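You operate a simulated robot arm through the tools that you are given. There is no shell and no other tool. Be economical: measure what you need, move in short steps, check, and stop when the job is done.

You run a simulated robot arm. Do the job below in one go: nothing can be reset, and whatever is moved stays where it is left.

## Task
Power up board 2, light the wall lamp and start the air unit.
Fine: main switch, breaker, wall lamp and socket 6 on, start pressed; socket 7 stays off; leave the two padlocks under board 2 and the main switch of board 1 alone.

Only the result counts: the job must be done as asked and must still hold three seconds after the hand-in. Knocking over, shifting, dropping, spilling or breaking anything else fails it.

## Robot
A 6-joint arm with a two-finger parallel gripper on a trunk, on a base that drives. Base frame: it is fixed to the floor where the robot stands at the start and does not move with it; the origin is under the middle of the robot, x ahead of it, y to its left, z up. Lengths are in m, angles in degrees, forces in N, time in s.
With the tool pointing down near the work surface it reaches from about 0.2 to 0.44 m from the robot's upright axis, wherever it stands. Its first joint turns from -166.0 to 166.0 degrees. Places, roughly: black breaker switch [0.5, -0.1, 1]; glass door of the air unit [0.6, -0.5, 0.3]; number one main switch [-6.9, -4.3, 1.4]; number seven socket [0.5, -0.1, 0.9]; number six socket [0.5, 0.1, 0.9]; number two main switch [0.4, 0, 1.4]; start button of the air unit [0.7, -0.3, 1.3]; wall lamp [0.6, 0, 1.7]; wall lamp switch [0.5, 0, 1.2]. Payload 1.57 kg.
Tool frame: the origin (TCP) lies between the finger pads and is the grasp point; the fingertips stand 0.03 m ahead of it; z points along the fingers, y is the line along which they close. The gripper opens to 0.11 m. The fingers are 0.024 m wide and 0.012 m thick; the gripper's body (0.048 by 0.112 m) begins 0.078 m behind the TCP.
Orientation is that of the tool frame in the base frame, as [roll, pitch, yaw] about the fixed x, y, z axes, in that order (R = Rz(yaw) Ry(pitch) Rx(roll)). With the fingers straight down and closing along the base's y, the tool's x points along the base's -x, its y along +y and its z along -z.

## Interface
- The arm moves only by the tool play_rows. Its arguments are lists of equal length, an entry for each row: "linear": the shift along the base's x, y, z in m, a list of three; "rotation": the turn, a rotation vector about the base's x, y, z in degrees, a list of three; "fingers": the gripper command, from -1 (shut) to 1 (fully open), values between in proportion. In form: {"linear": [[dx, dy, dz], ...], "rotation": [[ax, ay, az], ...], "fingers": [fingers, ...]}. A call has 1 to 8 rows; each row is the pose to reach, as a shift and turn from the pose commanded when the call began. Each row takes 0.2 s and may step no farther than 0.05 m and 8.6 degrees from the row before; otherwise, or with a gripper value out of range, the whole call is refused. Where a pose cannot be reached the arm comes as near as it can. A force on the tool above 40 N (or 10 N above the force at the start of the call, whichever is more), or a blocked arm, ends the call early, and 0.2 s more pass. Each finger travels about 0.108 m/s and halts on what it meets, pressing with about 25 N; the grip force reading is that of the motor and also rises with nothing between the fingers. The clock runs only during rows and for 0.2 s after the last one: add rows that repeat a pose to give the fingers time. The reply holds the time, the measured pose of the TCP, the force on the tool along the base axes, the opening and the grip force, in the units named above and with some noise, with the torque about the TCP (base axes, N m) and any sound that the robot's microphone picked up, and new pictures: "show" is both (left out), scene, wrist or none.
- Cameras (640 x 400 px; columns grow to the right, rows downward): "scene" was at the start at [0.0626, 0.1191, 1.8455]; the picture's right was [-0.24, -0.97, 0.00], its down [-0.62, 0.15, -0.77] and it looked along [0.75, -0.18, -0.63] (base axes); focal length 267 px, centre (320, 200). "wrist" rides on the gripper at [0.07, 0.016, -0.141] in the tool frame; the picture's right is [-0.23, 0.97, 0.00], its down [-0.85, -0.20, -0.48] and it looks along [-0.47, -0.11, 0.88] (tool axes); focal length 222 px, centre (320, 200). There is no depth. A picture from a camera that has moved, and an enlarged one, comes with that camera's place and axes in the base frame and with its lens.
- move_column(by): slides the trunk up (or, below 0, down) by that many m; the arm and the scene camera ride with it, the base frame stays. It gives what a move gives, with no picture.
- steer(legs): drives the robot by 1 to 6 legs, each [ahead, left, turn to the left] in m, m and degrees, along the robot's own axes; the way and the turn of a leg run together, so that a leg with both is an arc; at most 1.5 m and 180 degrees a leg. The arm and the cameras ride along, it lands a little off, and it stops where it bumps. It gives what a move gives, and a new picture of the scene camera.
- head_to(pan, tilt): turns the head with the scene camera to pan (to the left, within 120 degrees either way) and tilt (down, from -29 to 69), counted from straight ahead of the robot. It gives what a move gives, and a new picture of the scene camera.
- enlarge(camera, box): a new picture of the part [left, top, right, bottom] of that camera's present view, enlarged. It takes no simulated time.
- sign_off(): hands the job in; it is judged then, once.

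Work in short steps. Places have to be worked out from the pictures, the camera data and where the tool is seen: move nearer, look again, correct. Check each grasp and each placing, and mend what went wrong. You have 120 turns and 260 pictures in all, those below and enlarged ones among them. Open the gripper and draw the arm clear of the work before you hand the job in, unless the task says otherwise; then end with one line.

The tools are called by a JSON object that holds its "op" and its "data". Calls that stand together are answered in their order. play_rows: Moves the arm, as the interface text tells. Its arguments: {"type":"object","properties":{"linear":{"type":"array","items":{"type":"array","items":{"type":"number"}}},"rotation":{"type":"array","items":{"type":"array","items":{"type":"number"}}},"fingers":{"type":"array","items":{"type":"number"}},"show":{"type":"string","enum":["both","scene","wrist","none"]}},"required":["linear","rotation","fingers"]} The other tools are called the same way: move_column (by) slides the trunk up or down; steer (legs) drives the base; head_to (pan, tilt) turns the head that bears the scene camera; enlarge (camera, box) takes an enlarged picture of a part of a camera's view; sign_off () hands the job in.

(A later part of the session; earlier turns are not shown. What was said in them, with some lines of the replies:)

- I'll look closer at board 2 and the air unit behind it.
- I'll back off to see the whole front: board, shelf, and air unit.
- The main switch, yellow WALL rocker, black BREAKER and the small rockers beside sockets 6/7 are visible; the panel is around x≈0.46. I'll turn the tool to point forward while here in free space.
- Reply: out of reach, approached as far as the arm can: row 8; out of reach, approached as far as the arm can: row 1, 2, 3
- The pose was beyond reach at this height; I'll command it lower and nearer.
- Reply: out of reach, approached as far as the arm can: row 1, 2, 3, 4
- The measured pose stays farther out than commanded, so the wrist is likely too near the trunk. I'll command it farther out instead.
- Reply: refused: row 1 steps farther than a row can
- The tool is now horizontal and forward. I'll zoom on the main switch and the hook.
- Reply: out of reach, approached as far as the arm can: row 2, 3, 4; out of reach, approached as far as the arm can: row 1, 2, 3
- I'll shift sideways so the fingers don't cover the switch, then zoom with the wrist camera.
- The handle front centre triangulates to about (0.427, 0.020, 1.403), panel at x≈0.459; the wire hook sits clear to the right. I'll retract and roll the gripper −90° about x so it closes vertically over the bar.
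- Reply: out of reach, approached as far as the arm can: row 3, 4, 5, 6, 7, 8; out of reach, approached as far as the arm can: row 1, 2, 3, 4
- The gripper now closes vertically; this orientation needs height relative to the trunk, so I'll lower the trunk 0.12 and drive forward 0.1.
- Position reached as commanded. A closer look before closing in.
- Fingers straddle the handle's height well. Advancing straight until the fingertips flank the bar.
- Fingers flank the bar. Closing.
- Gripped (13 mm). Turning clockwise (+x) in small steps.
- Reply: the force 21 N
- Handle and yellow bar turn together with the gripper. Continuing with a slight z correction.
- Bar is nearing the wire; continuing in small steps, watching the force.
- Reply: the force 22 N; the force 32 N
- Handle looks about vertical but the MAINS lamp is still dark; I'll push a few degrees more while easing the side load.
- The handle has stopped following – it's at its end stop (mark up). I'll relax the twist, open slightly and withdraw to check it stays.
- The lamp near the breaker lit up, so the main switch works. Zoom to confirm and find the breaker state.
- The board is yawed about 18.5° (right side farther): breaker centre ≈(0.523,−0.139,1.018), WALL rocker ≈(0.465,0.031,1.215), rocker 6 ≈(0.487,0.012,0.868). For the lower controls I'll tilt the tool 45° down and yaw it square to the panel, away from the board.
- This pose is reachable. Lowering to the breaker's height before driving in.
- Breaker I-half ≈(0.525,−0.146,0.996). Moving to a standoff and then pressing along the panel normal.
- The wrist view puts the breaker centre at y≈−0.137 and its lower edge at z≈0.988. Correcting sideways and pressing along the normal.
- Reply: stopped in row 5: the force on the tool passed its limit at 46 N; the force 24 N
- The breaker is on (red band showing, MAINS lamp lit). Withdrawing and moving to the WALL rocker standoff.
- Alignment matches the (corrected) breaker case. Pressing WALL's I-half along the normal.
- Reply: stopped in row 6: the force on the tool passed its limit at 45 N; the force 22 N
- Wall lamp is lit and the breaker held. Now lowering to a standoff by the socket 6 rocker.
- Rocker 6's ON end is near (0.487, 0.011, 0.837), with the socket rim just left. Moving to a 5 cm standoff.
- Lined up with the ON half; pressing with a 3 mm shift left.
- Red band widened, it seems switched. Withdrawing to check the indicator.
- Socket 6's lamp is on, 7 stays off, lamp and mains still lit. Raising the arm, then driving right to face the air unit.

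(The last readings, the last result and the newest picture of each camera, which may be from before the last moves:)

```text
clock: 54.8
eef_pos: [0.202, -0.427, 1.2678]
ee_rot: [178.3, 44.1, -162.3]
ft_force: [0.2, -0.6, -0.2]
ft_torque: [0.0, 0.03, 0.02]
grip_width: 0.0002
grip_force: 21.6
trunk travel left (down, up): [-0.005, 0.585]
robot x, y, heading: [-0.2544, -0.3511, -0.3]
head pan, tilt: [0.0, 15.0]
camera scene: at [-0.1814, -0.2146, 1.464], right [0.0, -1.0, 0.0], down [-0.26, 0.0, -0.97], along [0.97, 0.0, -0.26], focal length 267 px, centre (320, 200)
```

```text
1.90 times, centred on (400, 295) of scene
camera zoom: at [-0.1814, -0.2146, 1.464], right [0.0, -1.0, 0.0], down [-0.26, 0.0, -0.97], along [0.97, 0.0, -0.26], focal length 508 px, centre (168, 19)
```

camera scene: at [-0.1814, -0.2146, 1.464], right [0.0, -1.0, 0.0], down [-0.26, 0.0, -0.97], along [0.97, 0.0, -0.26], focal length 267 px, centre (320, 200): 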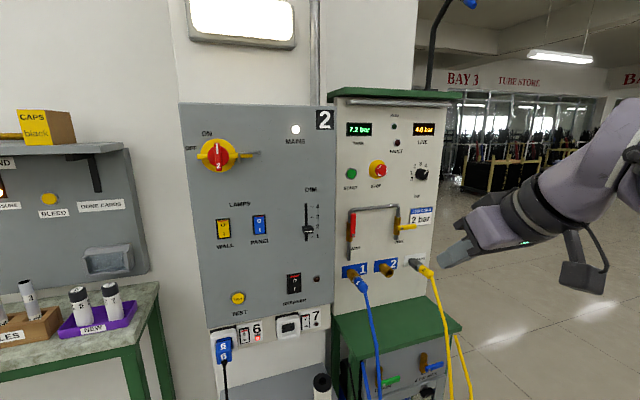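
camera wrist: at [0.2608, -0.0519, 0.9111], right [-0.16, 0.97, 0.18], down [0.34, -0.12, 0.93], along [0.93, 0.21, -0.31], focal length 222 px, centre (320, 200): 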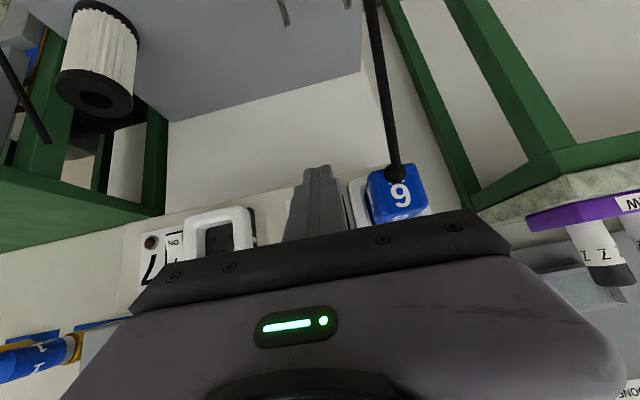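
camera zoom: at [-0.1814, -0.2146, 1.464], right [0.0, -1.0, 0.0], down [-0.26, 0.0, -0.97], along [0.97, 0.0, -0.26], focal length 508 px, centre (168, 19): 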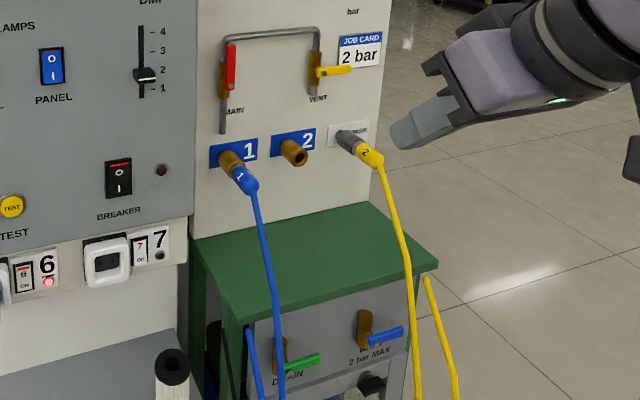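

RUN lamp is dark; the green START is at about (0.73,−0.325,1.316), same panel yaw. Driving in to bring it within reach.

{"op": "steer", "data": {"legs": [[0.23, 0.05, 0]]}}

{"op": "play_rows", "data": {"linear": [[0.03, 0.005, 0.02], [0.06, 0.01, 0.04], [0.1, 0.015, 0.06], [0.14, 0.02, 0.062]], "rotation": [[0, 0, 0], [0, 0, 0], [0, 0, 0], [0, 0, 0]], "fingers": [-1, -1, -1, -1], "show": "both"}}

{"op": "enlarge", "data": {"camera": "wrist", "box": [200, 60, 440, 240]}}

```text
clock: 56.5
eef_pos: [0.4313, -0.3786, 1.269]
ee_rot: [178.3, 44.1, -162.1]
ft_force: [0.5, 0.0, -0.3]
ft_torque: [0.03, 0.0, 0.01]
grip_width: 0.0001
grip_force: 20.8
trunk travel left (down, up): [-0.005, 0.585]
robot x, y, heading: [-0.0245, -0.3053, 0.1]
head pan, tilt: [0.0, 15.0]
camera scene: at [0.0481, -0.1657, 1.464], right [0.0, -1.0, 0.0], down [-0.26, 0.0, -0.97], along [0.97, 0.0, -0.26], focal length 267 px, centre (320, 200)
```

scene: 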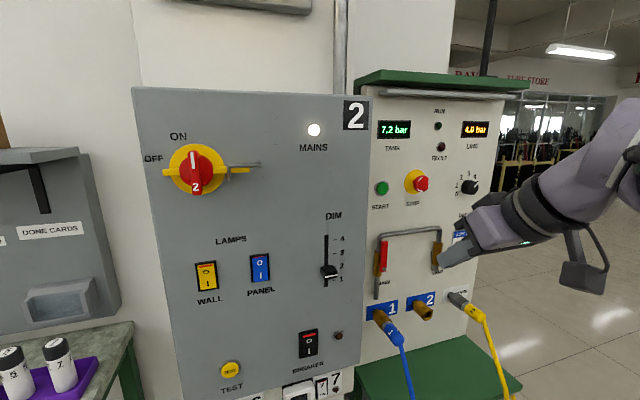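

```text
clock: 57.5
eef_pos: [0.5696, -0.3572, 1.3305]
ee_rot: [178.1, 44.0, -162.1]
ft_force: [-0.1, -0.1, 0.1]
ft_torque: [0.0, 0.01, 0.0]
grip_width: 0.0001
grip_force: 21.7
trunk travel left (down, up): [-0.005, 0.585]
robot x, y, heading: [-0.023, -0.3071, 0.2]
head pan, tilt: [0.0, 15.0]
camera scene: at [0.0487, -0.1658, 1.4639], right [0.0, -1.0, 0.0], down [-0.26, 0.0, -0.97], along [0.97, 0.0, -0.26], focal length 267 px, centre (320, 200)
camera wrist: at [0.4255, -0.3917, 1.3846], right [-0.16, 0.97, 0.18], down [0.34, -0.12, 0.93], along [0.93, 0.21, -0.31], focal length 222 px, centre (320, 200)
```

scene: 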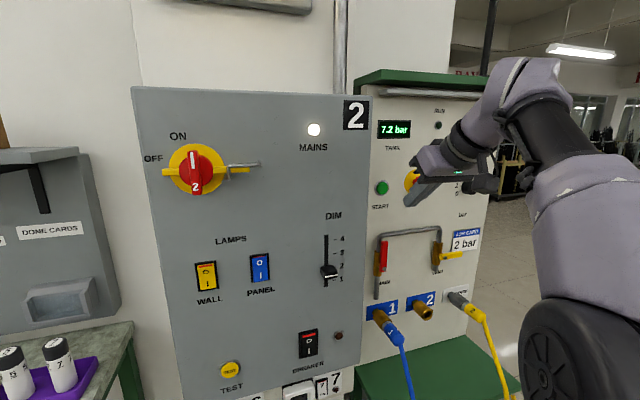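
wrist: 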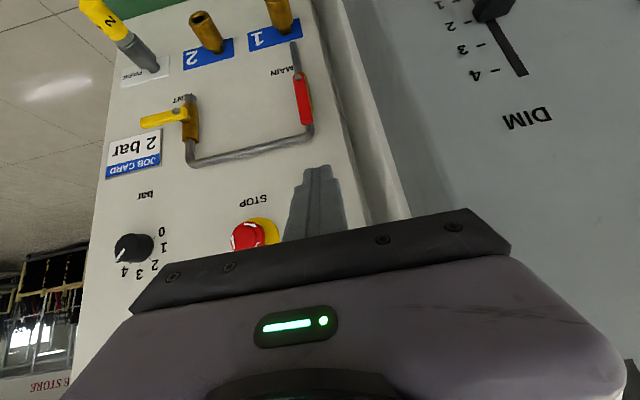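

```text
2.22 times, centred on (320, 150) of wrist
camera zoom: at [0.4255, -0.3917, 1.3846], right [-0.16, 0.97, 0.18], down [0.34, -0.12, 0.93], along [0.93, 0.21, -0.31], focal length 494 px, centre (320, 311)
```

zoom: 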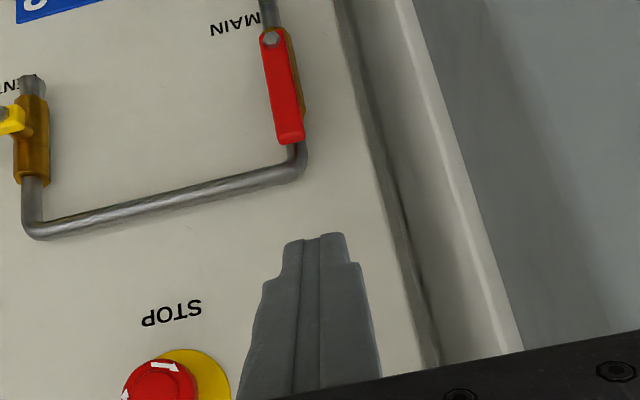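

Refined START ≈(0.71,−0.321,1.32). Approaching along the normal, slightly corrected, then pressing slowly.

{"op": "play_rows", "data": {"linear": [[0.03, 0.003, 0.002], [0.06, 0.013, 0.002], [0.075, 0.018, 0.002]], "rotation": [[0, 0, 0], [0, 0, 0], [0, 0, 0]], "fingers": [-1, -1, -1], "show": "both"}}

{"op": "enlarge", "data": {"camera": "scene", "box": [360, 150, 460, 230]}}

{"op": "enlarge", "data": {"camera": "wrist", "box": [200, 100, 440, 260]}}

```text
clock: 58.3
eef_pos: [0.6133, -0.3397, 1.3162]
ee_rot: [178.3, 44.1, -162.2]
ft_force: [-0.4, -0.1, 0.6]
ft_torque: [-0.02, 0.01, -0.03]
grip_width: 0.0
grip_force: 20.8
out of reach, approached as far as the arm can: row 1, 2, 3
trunk travel left (down, up): [-0.005, 0.585]
robot x, y, heading: [-0.0264, -0.3055, -0.0]
head pan, tilt: [0.0, 15.0]
camera scene: at [0.0473, -0.1659, 1.4641], right [0.0, -1.0, 0.0], down [-0.26, 0.0, -0.97], along [0.97, 0.0, -0.26], focal length 267 px, centre (320, 200)
camera wrist: at [0.4701, -0.3734, 1.3692], right [-0.16, 0.97, 0.18], down [0.34, -0.12, 0.93], along [0.93, 0.21, -0.31], focal length 222 px, centre (320, 200)
```

scene: 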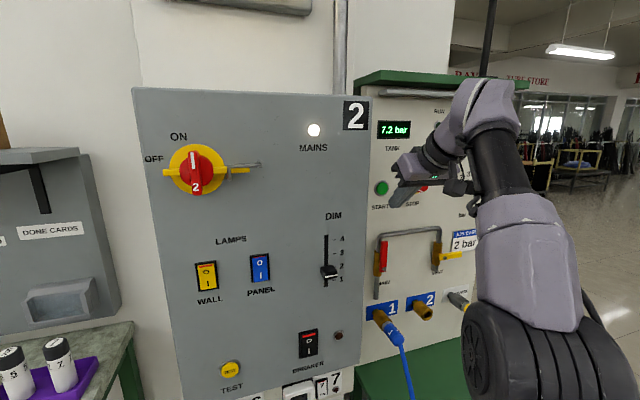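
wrist: 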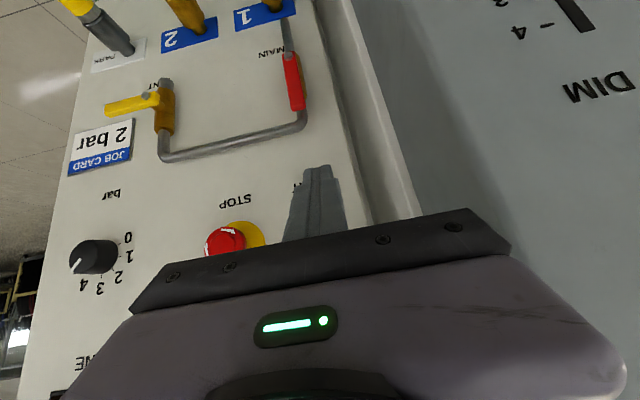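

```text
5.00 times, centred on (410, 190) of scene
camera zoom: at [0.0473, -0.1659, 1.4641], right [0.0, -1.0, 0.0], down [-0.26, 0.0, -0.97], along [0.97, 0.0, -0.26], focal length 1333 px, centre (-130, 250)
```

zoom: 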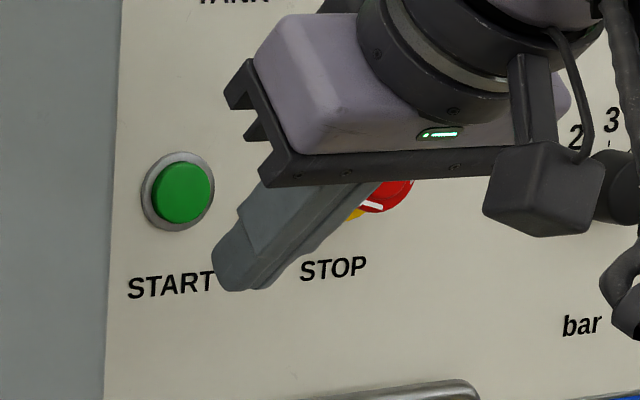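

```text
2.50 times, centred on (320, 180) of wrist
camera zoom: at [0.4701, -0.3734, 1.3692], right [-0.16, 0.97, 0.18], down [0.34, -0.12, 0.93], along [0.93, 0.21, -0.31], focal length 555 px, centre (320, 250)
```

zoom: 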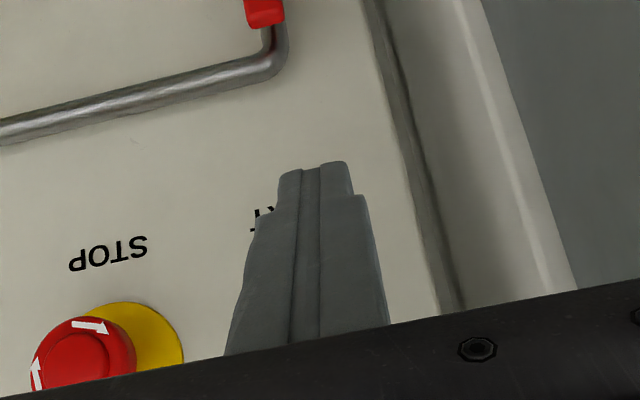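

The arm hit its reach limit here; button front is at (0.702,−0.323,1.319). I'll retract slightly, raise the trunk 0.15 and bring the arm lower relative to it for more reach.

{"op": "play_rows", "data": {"linear": [[-0.03, -0.01, 0], [-0.05, -0.016, 0]], "rotation": [[0, 0, 0], [0, 0, 0]], "fingers": [-1, -1], "show": "none"}}

{"op": "move_column", "data": {"by": 0.15}}

{"op": "play_rows", "data": {"linear": [[0, 0, -0.04], [0, 0, -0.08], [0, 0, -0.12], [0.01, 0.0, -0.135], [0.04, 0.005, -0.135], [0.07, 0.013, -0.135]], "rotation": [[0, 0, 0], [0, 0, 0], [0, 0, 0], [0, 0, 0], [0, 0, 0], [0, 0, 0]], "fingers": [-1, -1, -1, -1, -1, -1], "show": "none"}}

```text
clock: 58.9
eef_pos: [0.5822, -0.3598, 1.335]
ee_rot: [178.2, 43.9, -162.1]
ft_force: [-0.6, -0.1, 0.4]
ft_torque: [-0.02, 0.02, 0.02]
grip_width: 0.0
grip_force: 20.9
out of reach, approached as far as the arm can: row 1, 2
trunk travel left (down, up): [-0.005, 0.585]
robot x, y, heading: [-0.0275, -0.307, -0.1]
head pan, tilt: [0.0, 15.0]
```

```text
clock: 60.7
eef_pos: [0.5842, -0.3582, 1.4848]
ee_rot: [178.2, 43.9, -162.0]
ft_force: [0.1, 0.5, -0.6]
ft_torque: [0.02, -0.01, 0.05]
grip_width: 0.0
grip_force: 21.6
trunk travel left (down, up): [-0.155, 0.435]
robot x, y, heading: [-0.0223, -0.3062, -0.3]
head pan, tilt: [0.0, 15.0]
```

```text
clock: 62.1
eef_pos: [0.6864, -0.3565, 1.3761]
ee_rot: [178.1, 43.7, -162.0]
ft_force: [0.3, 0.3, -0.9]
ft_torque: [-0.03, -0.02, 0.01]
grip_width: 0.0
grip_force: 21.4
out of reach, approached as far as the arm can: row 1, 2, 3, 4, 5, 6
trunk travel left (down, up): [-0.155, 0.435]
robot x, y, heading: [-0.024, -0.3068, -0.1]
head pan, tilt: [0.0, 15.0]
```

The 45° tilt is awkward here; the horizontal pose used for the main switch suits this height. Retracting, pitching the tool level, then lowering the trunk again.

{"op": "play_rows", "data": {"linear": [[-0.03, -0.01, 0.01], [-0.055, -0.018, 0.03], [-0.075, -0.025, 0.05], [-0.085, -0.028, 0.07], [-0.085, -0.028, 0.085], [-0.085, -0.028, 0.095], [-0.085, -0.028, 0.095]], "rotation": [[0, 0, 0], [2.4, -7.1, 0], [4.8, -14.2, 0], [7.2, -21.3, 0], [9.6, -28.4, 0], [12, -35.5, 0], [14.3, -42.5, 0]], "fingers": [-1, -1, -1, -1, -1, -1, -1], "show": "none"}}

{"op": "move_column", "data": {"by": -0.15}}

{"op": "head_to", "data": {"pan": -10, "tilt": 15}}

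```text
clock: 63.5
eef_pos: [0.6814, -0.4201, 1.5482]
ee_rot: [174.1, 78.1, -165.5]
ft_force: [-18.3, -1.2, -8.7]
ft_torque: [-0.04, -0.13, 0.15]
grip_width: 0.0
grip_force: 21.3
out of reach, approached as far as the arm can: row 1, 2, 3, 4, 5, 6
trunk travel left (down, up): [-0.155, 0.435]
robot x, y, heading: [-0.0246, -0.303, -0.1]
head pan, tilt: [0.0, 15.0]
stopped in row 6: the force on the tool passed its limit at 56 N (the readings are from after the stop); the commanded pose is now the measured one
```

```text
clock: 65.2
eef_pos: [0.6846, -0.4205, 1.3983]
ee_rot: [174.3, 78.1, -165.3]
ft_force: [-0.5, 0.3, -0.2]
ft_torque: [0.0, 0.01, 0.01]
grip_width: 0.0001
grip_force: 21.5
trunk travel left (down, up): [-0.005, 0.585]
robot x, y, heading: [-0.0213, -0.3049, 0.1]
head pan, tilt: [0.0, 15.0]
```

```text
clock: 65.9
eef_pos: [0.6839, -0.4192, 1.397]
ee_rot: [174.2, 78.2, -165.5]
ft_force: [-0.5, 0.3, -0.3]
ft_torque: [0.01, -0.04, -0.01]
grip_width: 0.0
grip_force: 21.9
trunk travel left (down, up): [-0.005, 0.585]
robot x, y, heading: [-0.0252, -0.305, 0.1]
head pan, tilt: [-10.0, 15.0]
camera scene: at [0.0463, -0.1819, 1.464], right [-0.17, -0.98, 0.0], down [-0.25, 0.04, -0.97], along [0.95, -0.17, -0.26], focal length 267 px, centre (320, 200)
```

scene: 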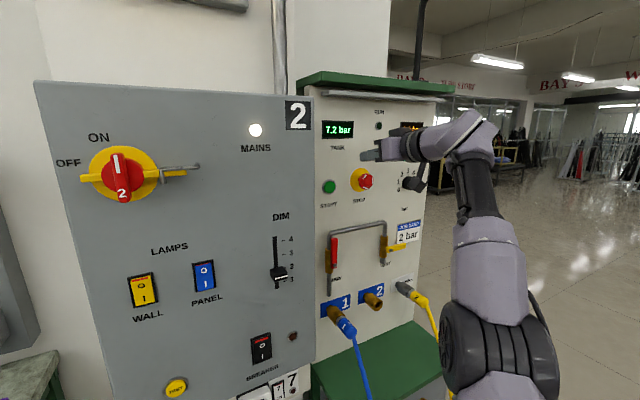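

The tool brushed something (probably the lip) while the solver drifted; unit looks unchanged. I'll back the base off 0.12 for clear space.

{"op": "steer", "data": {"legs": [[-0.15, 0, 0]]}}

{"op": "enlarge", "data": {"camera": "scene", "box": [290, 60, 470, 220]}}

{"op": "play_rows", "data": {"linear": [[0, 0, 0], [0, 0, 0]], "rotation": [[0, 0, 0], [3.8, -11.2, 0]], "fingers": [-1, -1], "show": "wrist"}}

```text
clock: 67.3
eef_pos: [0.5382, -0.4191, 1.3984]
ee_rot: [174.3, 78.1, -165.5]
ft_force: [-0.5, 0.1, 1.5]
ft_torque: [0.01, -0.03, -0.01]
grip_width: 0.0
grip_force: 21.5
trunk travel left (down, up): [-0.005, 0.585]
robot x, y, heading: [-0.1683, -0.3033, 0.1]
head pan, tilt: [-10.0, 15.0]
camera scene: at [-0.0992, -0.1818, 1.4641], right [-0.17, -0.98, 0.0], down [-0.25, 0.04, -0.97], along [0.95, -0.17, -0.26], focal length 267 px, centre (320, 200)
```

scene: 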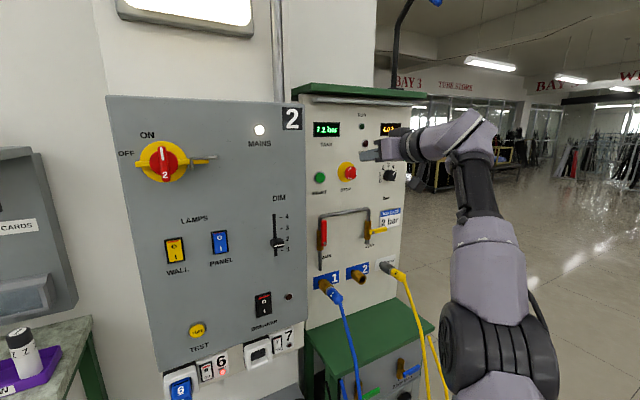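

```text
2.50 times, centred on (380, 140) of scene
camera zoom: at [-0.0992, -0.1818, 1.4641], right [-0.17, -0.98, 0.0], down [-0.25, 0.04, -0.97], along [0.95, -0.17, -0.26], focal length 666 px, centre (170, 350)
```

zoom: 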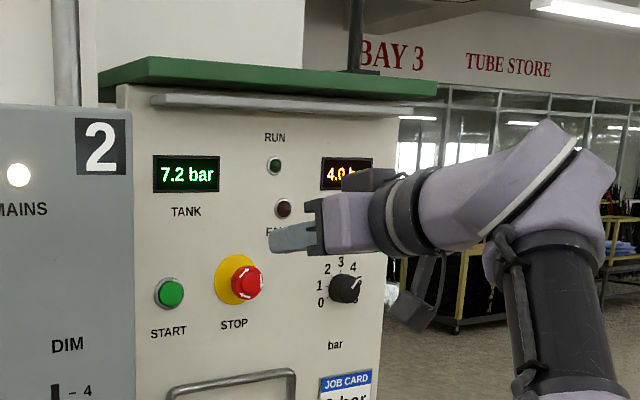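

```text
refused: row 2 steps farther than a row can; nothing moved
```

Unit unchanged. Now in clear space, moving the tool down to the START height and sideways in small steps.

{"op": "play_rows", "data": {"linear": [[0.0, 0.02, -0.02], [0.0, 0.04, -0.04], [0, 0.06, -0.06], [0, 0.07, -0.073]], "rotation": [[0, 0, 0], [0, 0, 0], [0, 0, 0], [0, 0, 0]], "fingers": [-1, -1, -1, -1], "show": "none"}}

```text
clock: 68.3
eef_pos: [0.5887, -0.3657, 1.3625]
ee_rot: [174.2, 78.0, -165.4]
ft_force: [0.5, -0.8, 0.6]
ft_torque: [-0.03, 0.01, 0.01]
grip_width: 0.0
grip_force: 21.3
out of reach, approached as far as the arm can: row 1, 2, 3, 4
trunk travel left (down, up): [-0.005, 0.585]
robot x, y, heading: [-0.1701, -0.3051, 0.1]
head pan, tilt: [-10.0, 15.0]
```

Lower heights need more extension; extending outward while lowering.

{"op": "play_rows", "data": {"linear": [[0.02, 0.005, -0.01], [0.04, 0.01, -0.025], [0.05, 0.015, -0.037]], "rotation": [[0, 0, 0], [0, 0, 0], [0, 0, 0]], "fingers": [-1, -1, -1], "show": "wrist"}}

{"op": "enlarge", "data": {"camera": "scene", "box": [290, 80, 450, 220]}}

```text
clock: 69.1
eef_pos: [0.6293, -0.3514, 1.3173]
ee_rot: [174.1, 78.1, -165.5]
ft_force: [0.3, -0.4, -0.6]
ft_torque: [-0.01, 0.03, 0.01]
grip_width: 0.0003
grip_force: 21.8
out of reach, approached as far as the arm can: row 1, 2, 3
trunk travel left (down, up): [-0.005, 0.585]
robot x, y, heading: [-0.1732, -0.303, 0.0]
head pan, tilt: [-10.0, 15.0]
camera wrist: at [0.48, -0.388, 1.2787], right [-0.29, 0.93, 0.24], down [-0.2, -0.31, 0.93], along [0.94, 0.22, 0.27], focal length 222 px, centre (320, 200)
```

wrist: 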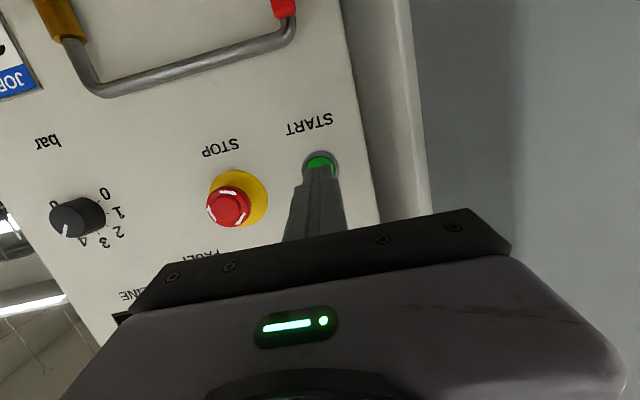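

```text
2.86 times, centred on (370, 150) of scene
camera zoom: at [-0.0989, -0.1819, 1.4641], right [-0.17, -0.98, 0.0], down [-0.25, 0.04, -0.97], along [0.95, -0.17, -0.26], focal length 762 px, centre (177, 343)
```

zoom: 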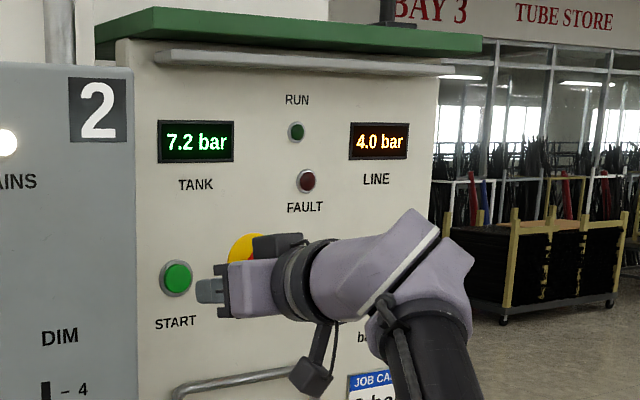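

Fingertips are right in front of START. Pressing forward along the normal.

{"op": "play_rows", "data": {"linear": [[0.015, 0.006, 0.006], [0.03, 0.012, 0.006], [0.04, 0.015, 0.006], [0.046, 0.017, 0.006], [0.051, 0.018, 0.006], [0.055, 0.019, 0.006]], "rotation": [[0, 0, 0], [0, 0, 0], [0, 0, 0], [0, 0, 0], [0, 0, 0], [0, 0, 0]], "fingers": [-1, -1, -1, -1, -1, -1], "show": "wrist"}}

{"op": "enlarge", "data": {"camera": "scene", "box": [290, 80, 450, 220]}}

```text
clock: 70.5
eef_pos: [0.6422, -0.3439, 1.2979]
ee_rot: [174.3, 78.1, -165.3]
ft_force: [-0.6, 0.5, -0.2]
ft_torque: [-0.01, -0.01, -0.01]
grip_width: 0.0
grip_force: 20.9
out of reach, approached as far as the arm can: row 1, 2, 3, 4, 5, 6
trunk travel left (down, up): [-0.005, 0.585]
robot x, y, heading: [-0.1695, -0.3063, -0.0]
head pan, tilt: [-10.0, 15.0]
camera wrist: at [0.4941, -0.3798, 1.2594], right [-0.29, 0.93, 0.24], down [-0.2, -0.31, 0.93], along [0.94, 0.22, 0.27], focal length 222 px, centre (320, 200)
```

wrist: 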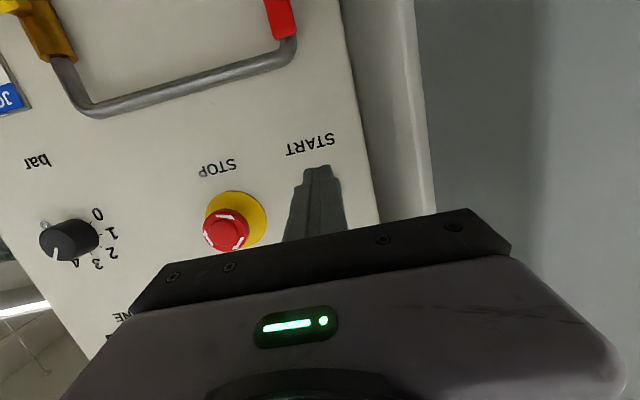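

```text
2.86 times, centred on (370, 150) of scene
camera zoom: at [-0.0986, -0.1819, 1.464], right [-0.17, -0.98, 0.0], down [-0.26, 0.04, -0.97], along [0.95, -0.17, -0.26], focal length 762 px, centre (177, 343)
```

zoom: 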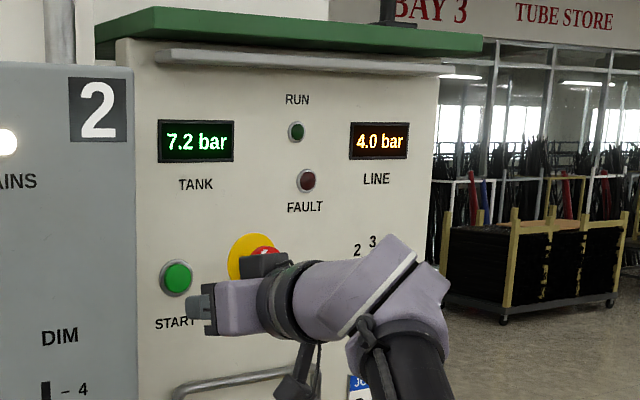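

The arm sits at its full-stretch boundary, but its pose is fine; I'll use trunk and base for the rest: up 0.027, left 0.014, a bit forward.

{"op": "move_column", "data": {"by": 0.027}}

{"op": "steer", "data": {"legs": [[0.008, 0.012, 0]]}}

{"op": "enlarge", "data": {"camera": "wrist", "box": [220, 90, 420, 230]}}

{"op": "enlarge", "data": {"camera": "scene", "box": [290, 100, 410, 220]}}

```text
clock: 71.2
eef_pos: [0.6427, -0.3431, 1.324]
ee_rot: [174.2, 78.1, -165.4]
ft_force: [-0.4, 0.3, -0.4]
ft_torque: [-0.01, 0.02, -0.03]
grip_width: 0.0002
grip_force: 21.3
trunk travel left (down, up): [-0.032, 0.558]
robot x, y, heading: [-0.1697, -0.3042, -0.0]
head pan, tilt: [-10.0, 15.0]
```

```text
clock: 72.0
eef_pos: [0.6504, -0.3307, 1.3239]
ee_rot: [174.4, 78.1, -165.4]
ft_force: [0.5, 0.8, 0.6]
ft_torque: [0.01, -0.06, -0.01]
grip_width: 0.0005
grip_force: 20.8
trunk travel left (down, up): [-0.032, 0.558]
robot x, y, heading: [-0.1618, -0.2915, -0.1]
head pan, tilt: [-10.0, 15.0]
camera scene: at [-0.0903, -0.1695, 1.491], right [-0.17, -0.98, 0.0], down [-0.26, 0.04, -0.97], along [0.95, -0.17, -0.26], focal length 267 px, centre (320, 200)
```

scene: 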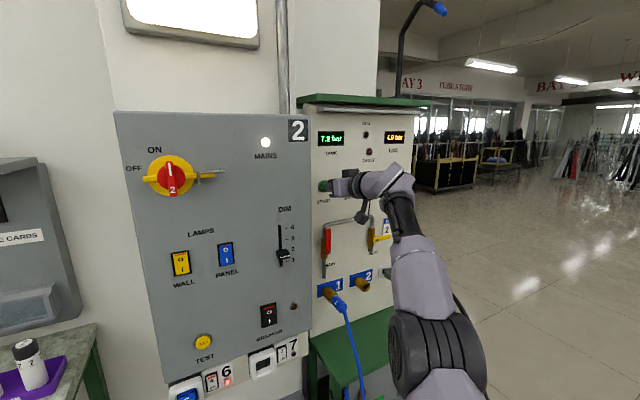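

```text
2.86 times, centred on (320, 160) of wrist
camera zoom: at [0.5024, -0.3674, 1.2864], right [-0.29, 0.93, 0.24], down [-0.2, -0.31, 0.93], along [0.94, 0.22, 0.27], focal length 635 px, centre (320, 314)
```

zoom: 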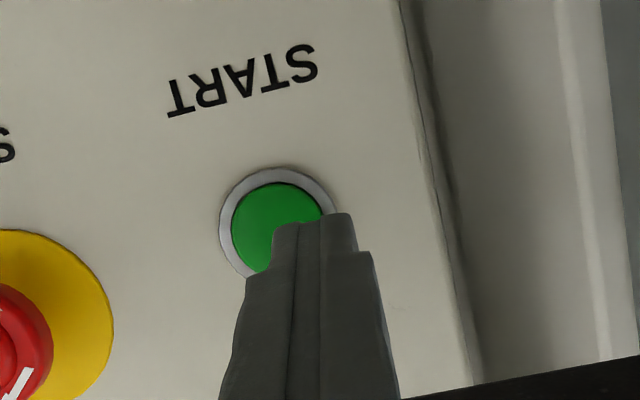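

```text
3.33 times, centred on (350, 160) of scene
camera zoom: at [-0.0903, -0.1695, 1.491], right [-0.17, -0.98, 0.0], down [-0.26, 0.04, -0.97], along [0.95, -0.17, -0.26], focal length 889 px, centre (220, 333)
```

zoom: 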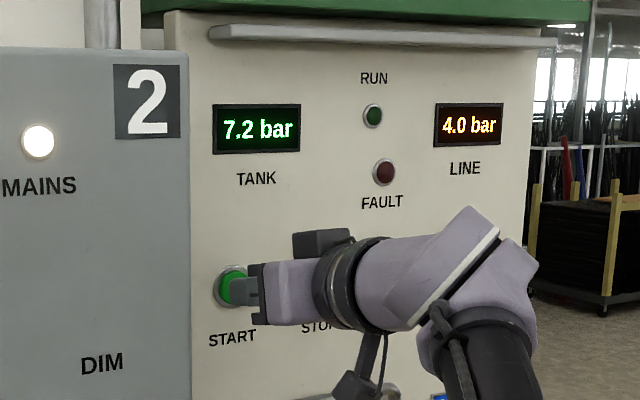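

Button centre ≈(0.704,−0.327,1.311); fingertips are 25 mm short and ~6 mm high. Adjusting the trunk −6 mm and pressing by driving 30 mm.

{"op": "move_column", "data": {"by": -0.006}}

{"op": "steer", "data": {"legs": [[0.03, -0.003, 0]]}}

{"op": "enlarge", "data": {"camera": "scene", "box": [290, 100, 410, 220]}}

```text
clock: 72.5
eef_pos: [0.6509, -0.3321, 1.3188]
ee_rot: [174.3, 78.1, -165.4]
ft_force: [-0.1, 0.1, 0.0]
ft_torque: [-0.01, 0.03, 0.01]
grip_width: 0.0
grip_force: 21.2
trunk travel left (down, up): [-0.026, 0.564]
robot x, y, heading: [-0.1639, -0.2925, -0.0]
head pan, tilt: [-10.0, 15.0]
```

```text
clock: 73.4
eef_pos: [0.6808, -0.3343, 1.3187]
ee_rot: [174.3, 78.0, -165.4]
ft_force: [-0.5, -1.0, 0.1]
ft_torque: [0.01, -0.01, -0.01]
grip_width: 0.0
grip_force: 21.4
trunk travel left (down, up): [-0.026, 0.564]
robot x, y, heading: [-0.1318, -0.2963, 0.0]
head pan, tilt: [-10.0, 15.0]
heard: click
camera scene: at [-0.0607, -0.173, 1.4851], right [-0.17, -0.98, 0.0], down [-0.25, 0.04, -0.97], along [0.95, -0.17, -0.26], focal length 267 px, centre (320, 200)
```

scene: 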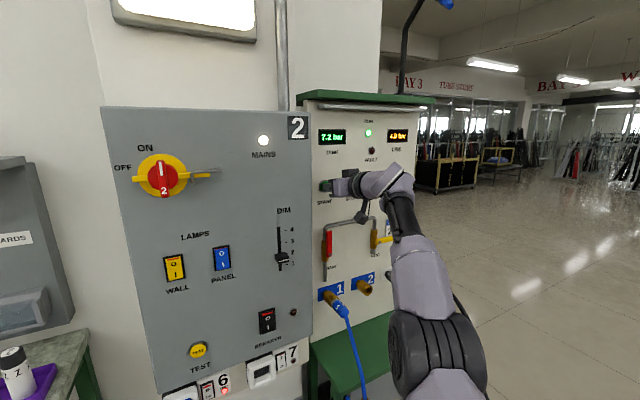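

```text
3.33 times, centred on (350, 160) of scene
camera zoom: at [-0.0607, -0.173, 1.4851], right [-0.17, -0.98, 0.0], down [-0.25, 0.04, -0.97], along [0.95, -0.17, -0.26], focal length 889 px, centre (220, 333)
```

zoom: 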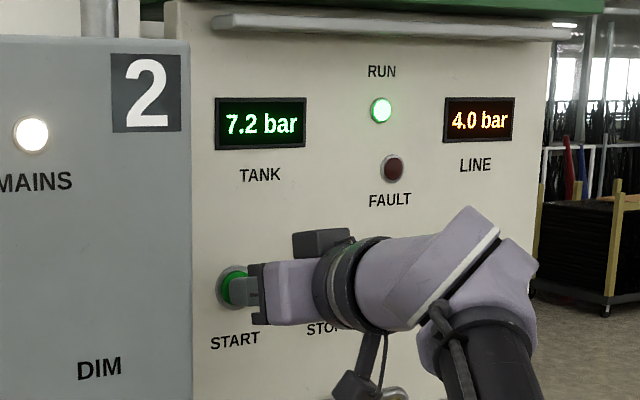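

A click, and the RUN lamp is lit. Backing the robot away, opening the gripper in free space, and checking everything once more.

{"op": "steer", "data": {"legs": [[-0.4, 0, 0]]}}

{"op": "play_rows", "data": {"linear": [[0, 0, 0], [0, 0, 0], [0, 0, 0], [0, 0, 0]], "rotation": [[0, 0, 0], [0, 0, 0], [0, 0, 0], [0, 0, 0]], "fingers": [0, 1, 1, 1], "show": "none"}}

{"op": "head_to", "data": {"pan": 5, "tilt": 20}}

{"op": "enlarge", "data": {"camera": "scene", "box": [200, 60, 480, 260]}}

{"op": "enlarge", "data": {"camera": "scene", "box": [240, 200, 440, 380]}}

```text
clock: 75.9
eef_pos: [0.2746, -0.3347, 1.3193]
ee_rot: [174.4, 78.1, -165.4]
ft_force: [0.2, -0.3, 0.2]
ft_torque: [-0.03, 0.04, -0.01]
grip_width: 0.0
grip_force: 21.8
trunk travel left (down, up): [-0.026, 0.564]
robot x, y, heading: [-0.5326, -0.2971, -0.2]
head pan, tilt: [-10.0, 15.0]
camera scene: at [-0.4648, -0.1728, 1.4851], right [-0.17, -0.98, 0.0], down [-0.25, 0.05, -0.97], along [0.95, -0.17, -0.26], focal length 267 px, centre (320, 200)
```

scene: 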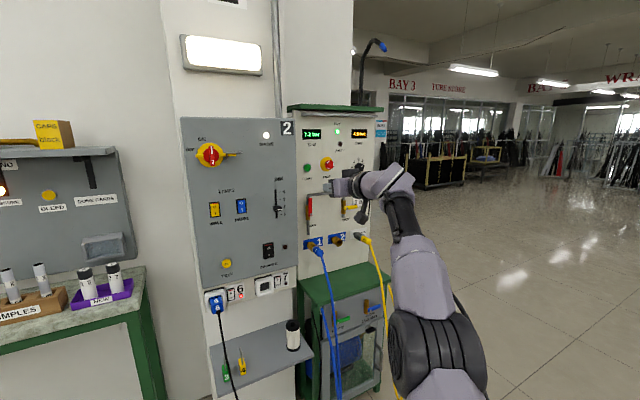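

```text
clock: 76.9
eef_pos: [0.2771, -0.3345, 1.3188]
ee_rot: [174.4, 78.1, -165.3]
ft_force: [-1.1, 0.5, -0.8]
ft_torque: [-0.03, 0.0, 0.02]
grip_width: 0.1098
grip_force: 0.1
trunk travel left (down, up): [-0.026, 0.564]
robot x, y, heading: [-0.5388, -0.2963, -0.5]
head pan, tilt: [-10.0, 15.0]
```

```text
clock: 77.7
eef_pos: [0.2765, -0.3354, 1.3193]
ee_rot: [174.3, 78.1, -165.4]
ft_force: [0.1, 0.4, 0.6]
ft_torque: [0.01, -0.01, 0.02]
grip_width: 0.11
grip_force: 0.1
trunk travel left (down, up): [-0.026, 0.564]
robot x, y, heading: [-0.5369, -0.294, 0.2]
head pan, tilt: [5.0, 20.0]
camera scene: at [-0.4637, -0.1486, 1.4769], right [0.09, -1.0, 0.0], down [-0.34, -0.03, -0.94], along [0.94, 0.08, -0.34], focal length 267 px, centre (320, 200)
```

scene: 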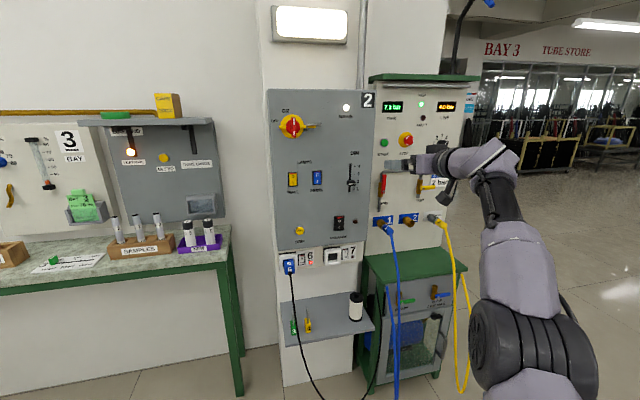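

```text
2.00 times, centred on (340, 160) of scene
camera zoom: at [-0.4637, -0.1486, 1.4769], right [0.09, -1.0, 0.0], down [-0.34, -0.03, -0.94], along [0.94, 0.08, -0.34], focal length 533 px, centre (280, 280)
```

zoom: 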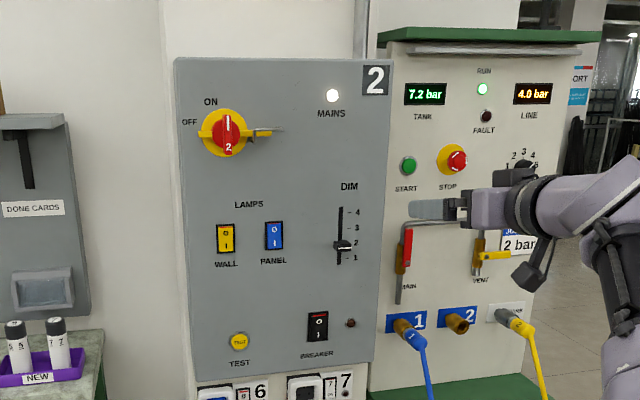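

```text
2.22 times, centred on (340, 290) of scene
camera zoom: at [-0.4637, -0.1486, 1.4769], right [0.09, -1.0, 0.0], down [-0.34, -0.03, -0.94], along [0.94, 0.08, -0.34], focal length 592 px, centre (276, 0)
```

zoom: 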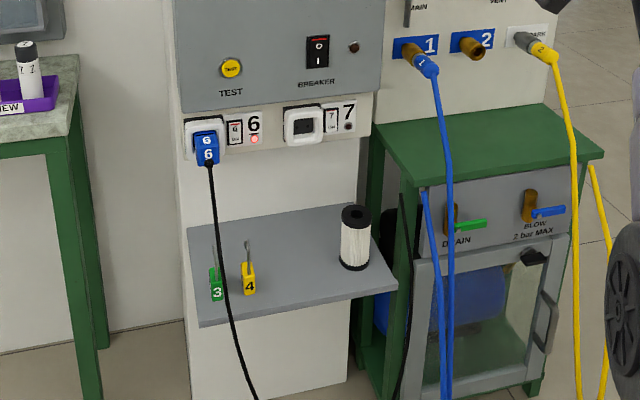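

Main on, breaker on, wall lamp lit, socket 6 lit, socket 7 dark, RUN lit, padlocks untouched, and the arm is clear with the gripper open. Handing in.

{"op": "sign_off", "data": {}}

```text
The job is handed in.
```

Board 2 is powered up with its main switch and breaker on, the wall lamp and socket 6 are lit, and the air unit is running after START was pressed. Socket 7 is off, and I did not touch the padlocks or the board 1 main switch. While I was lining up on START, the tool bumped the air unit once (56 N). I saw no change to the unit in the pictures afterwards.
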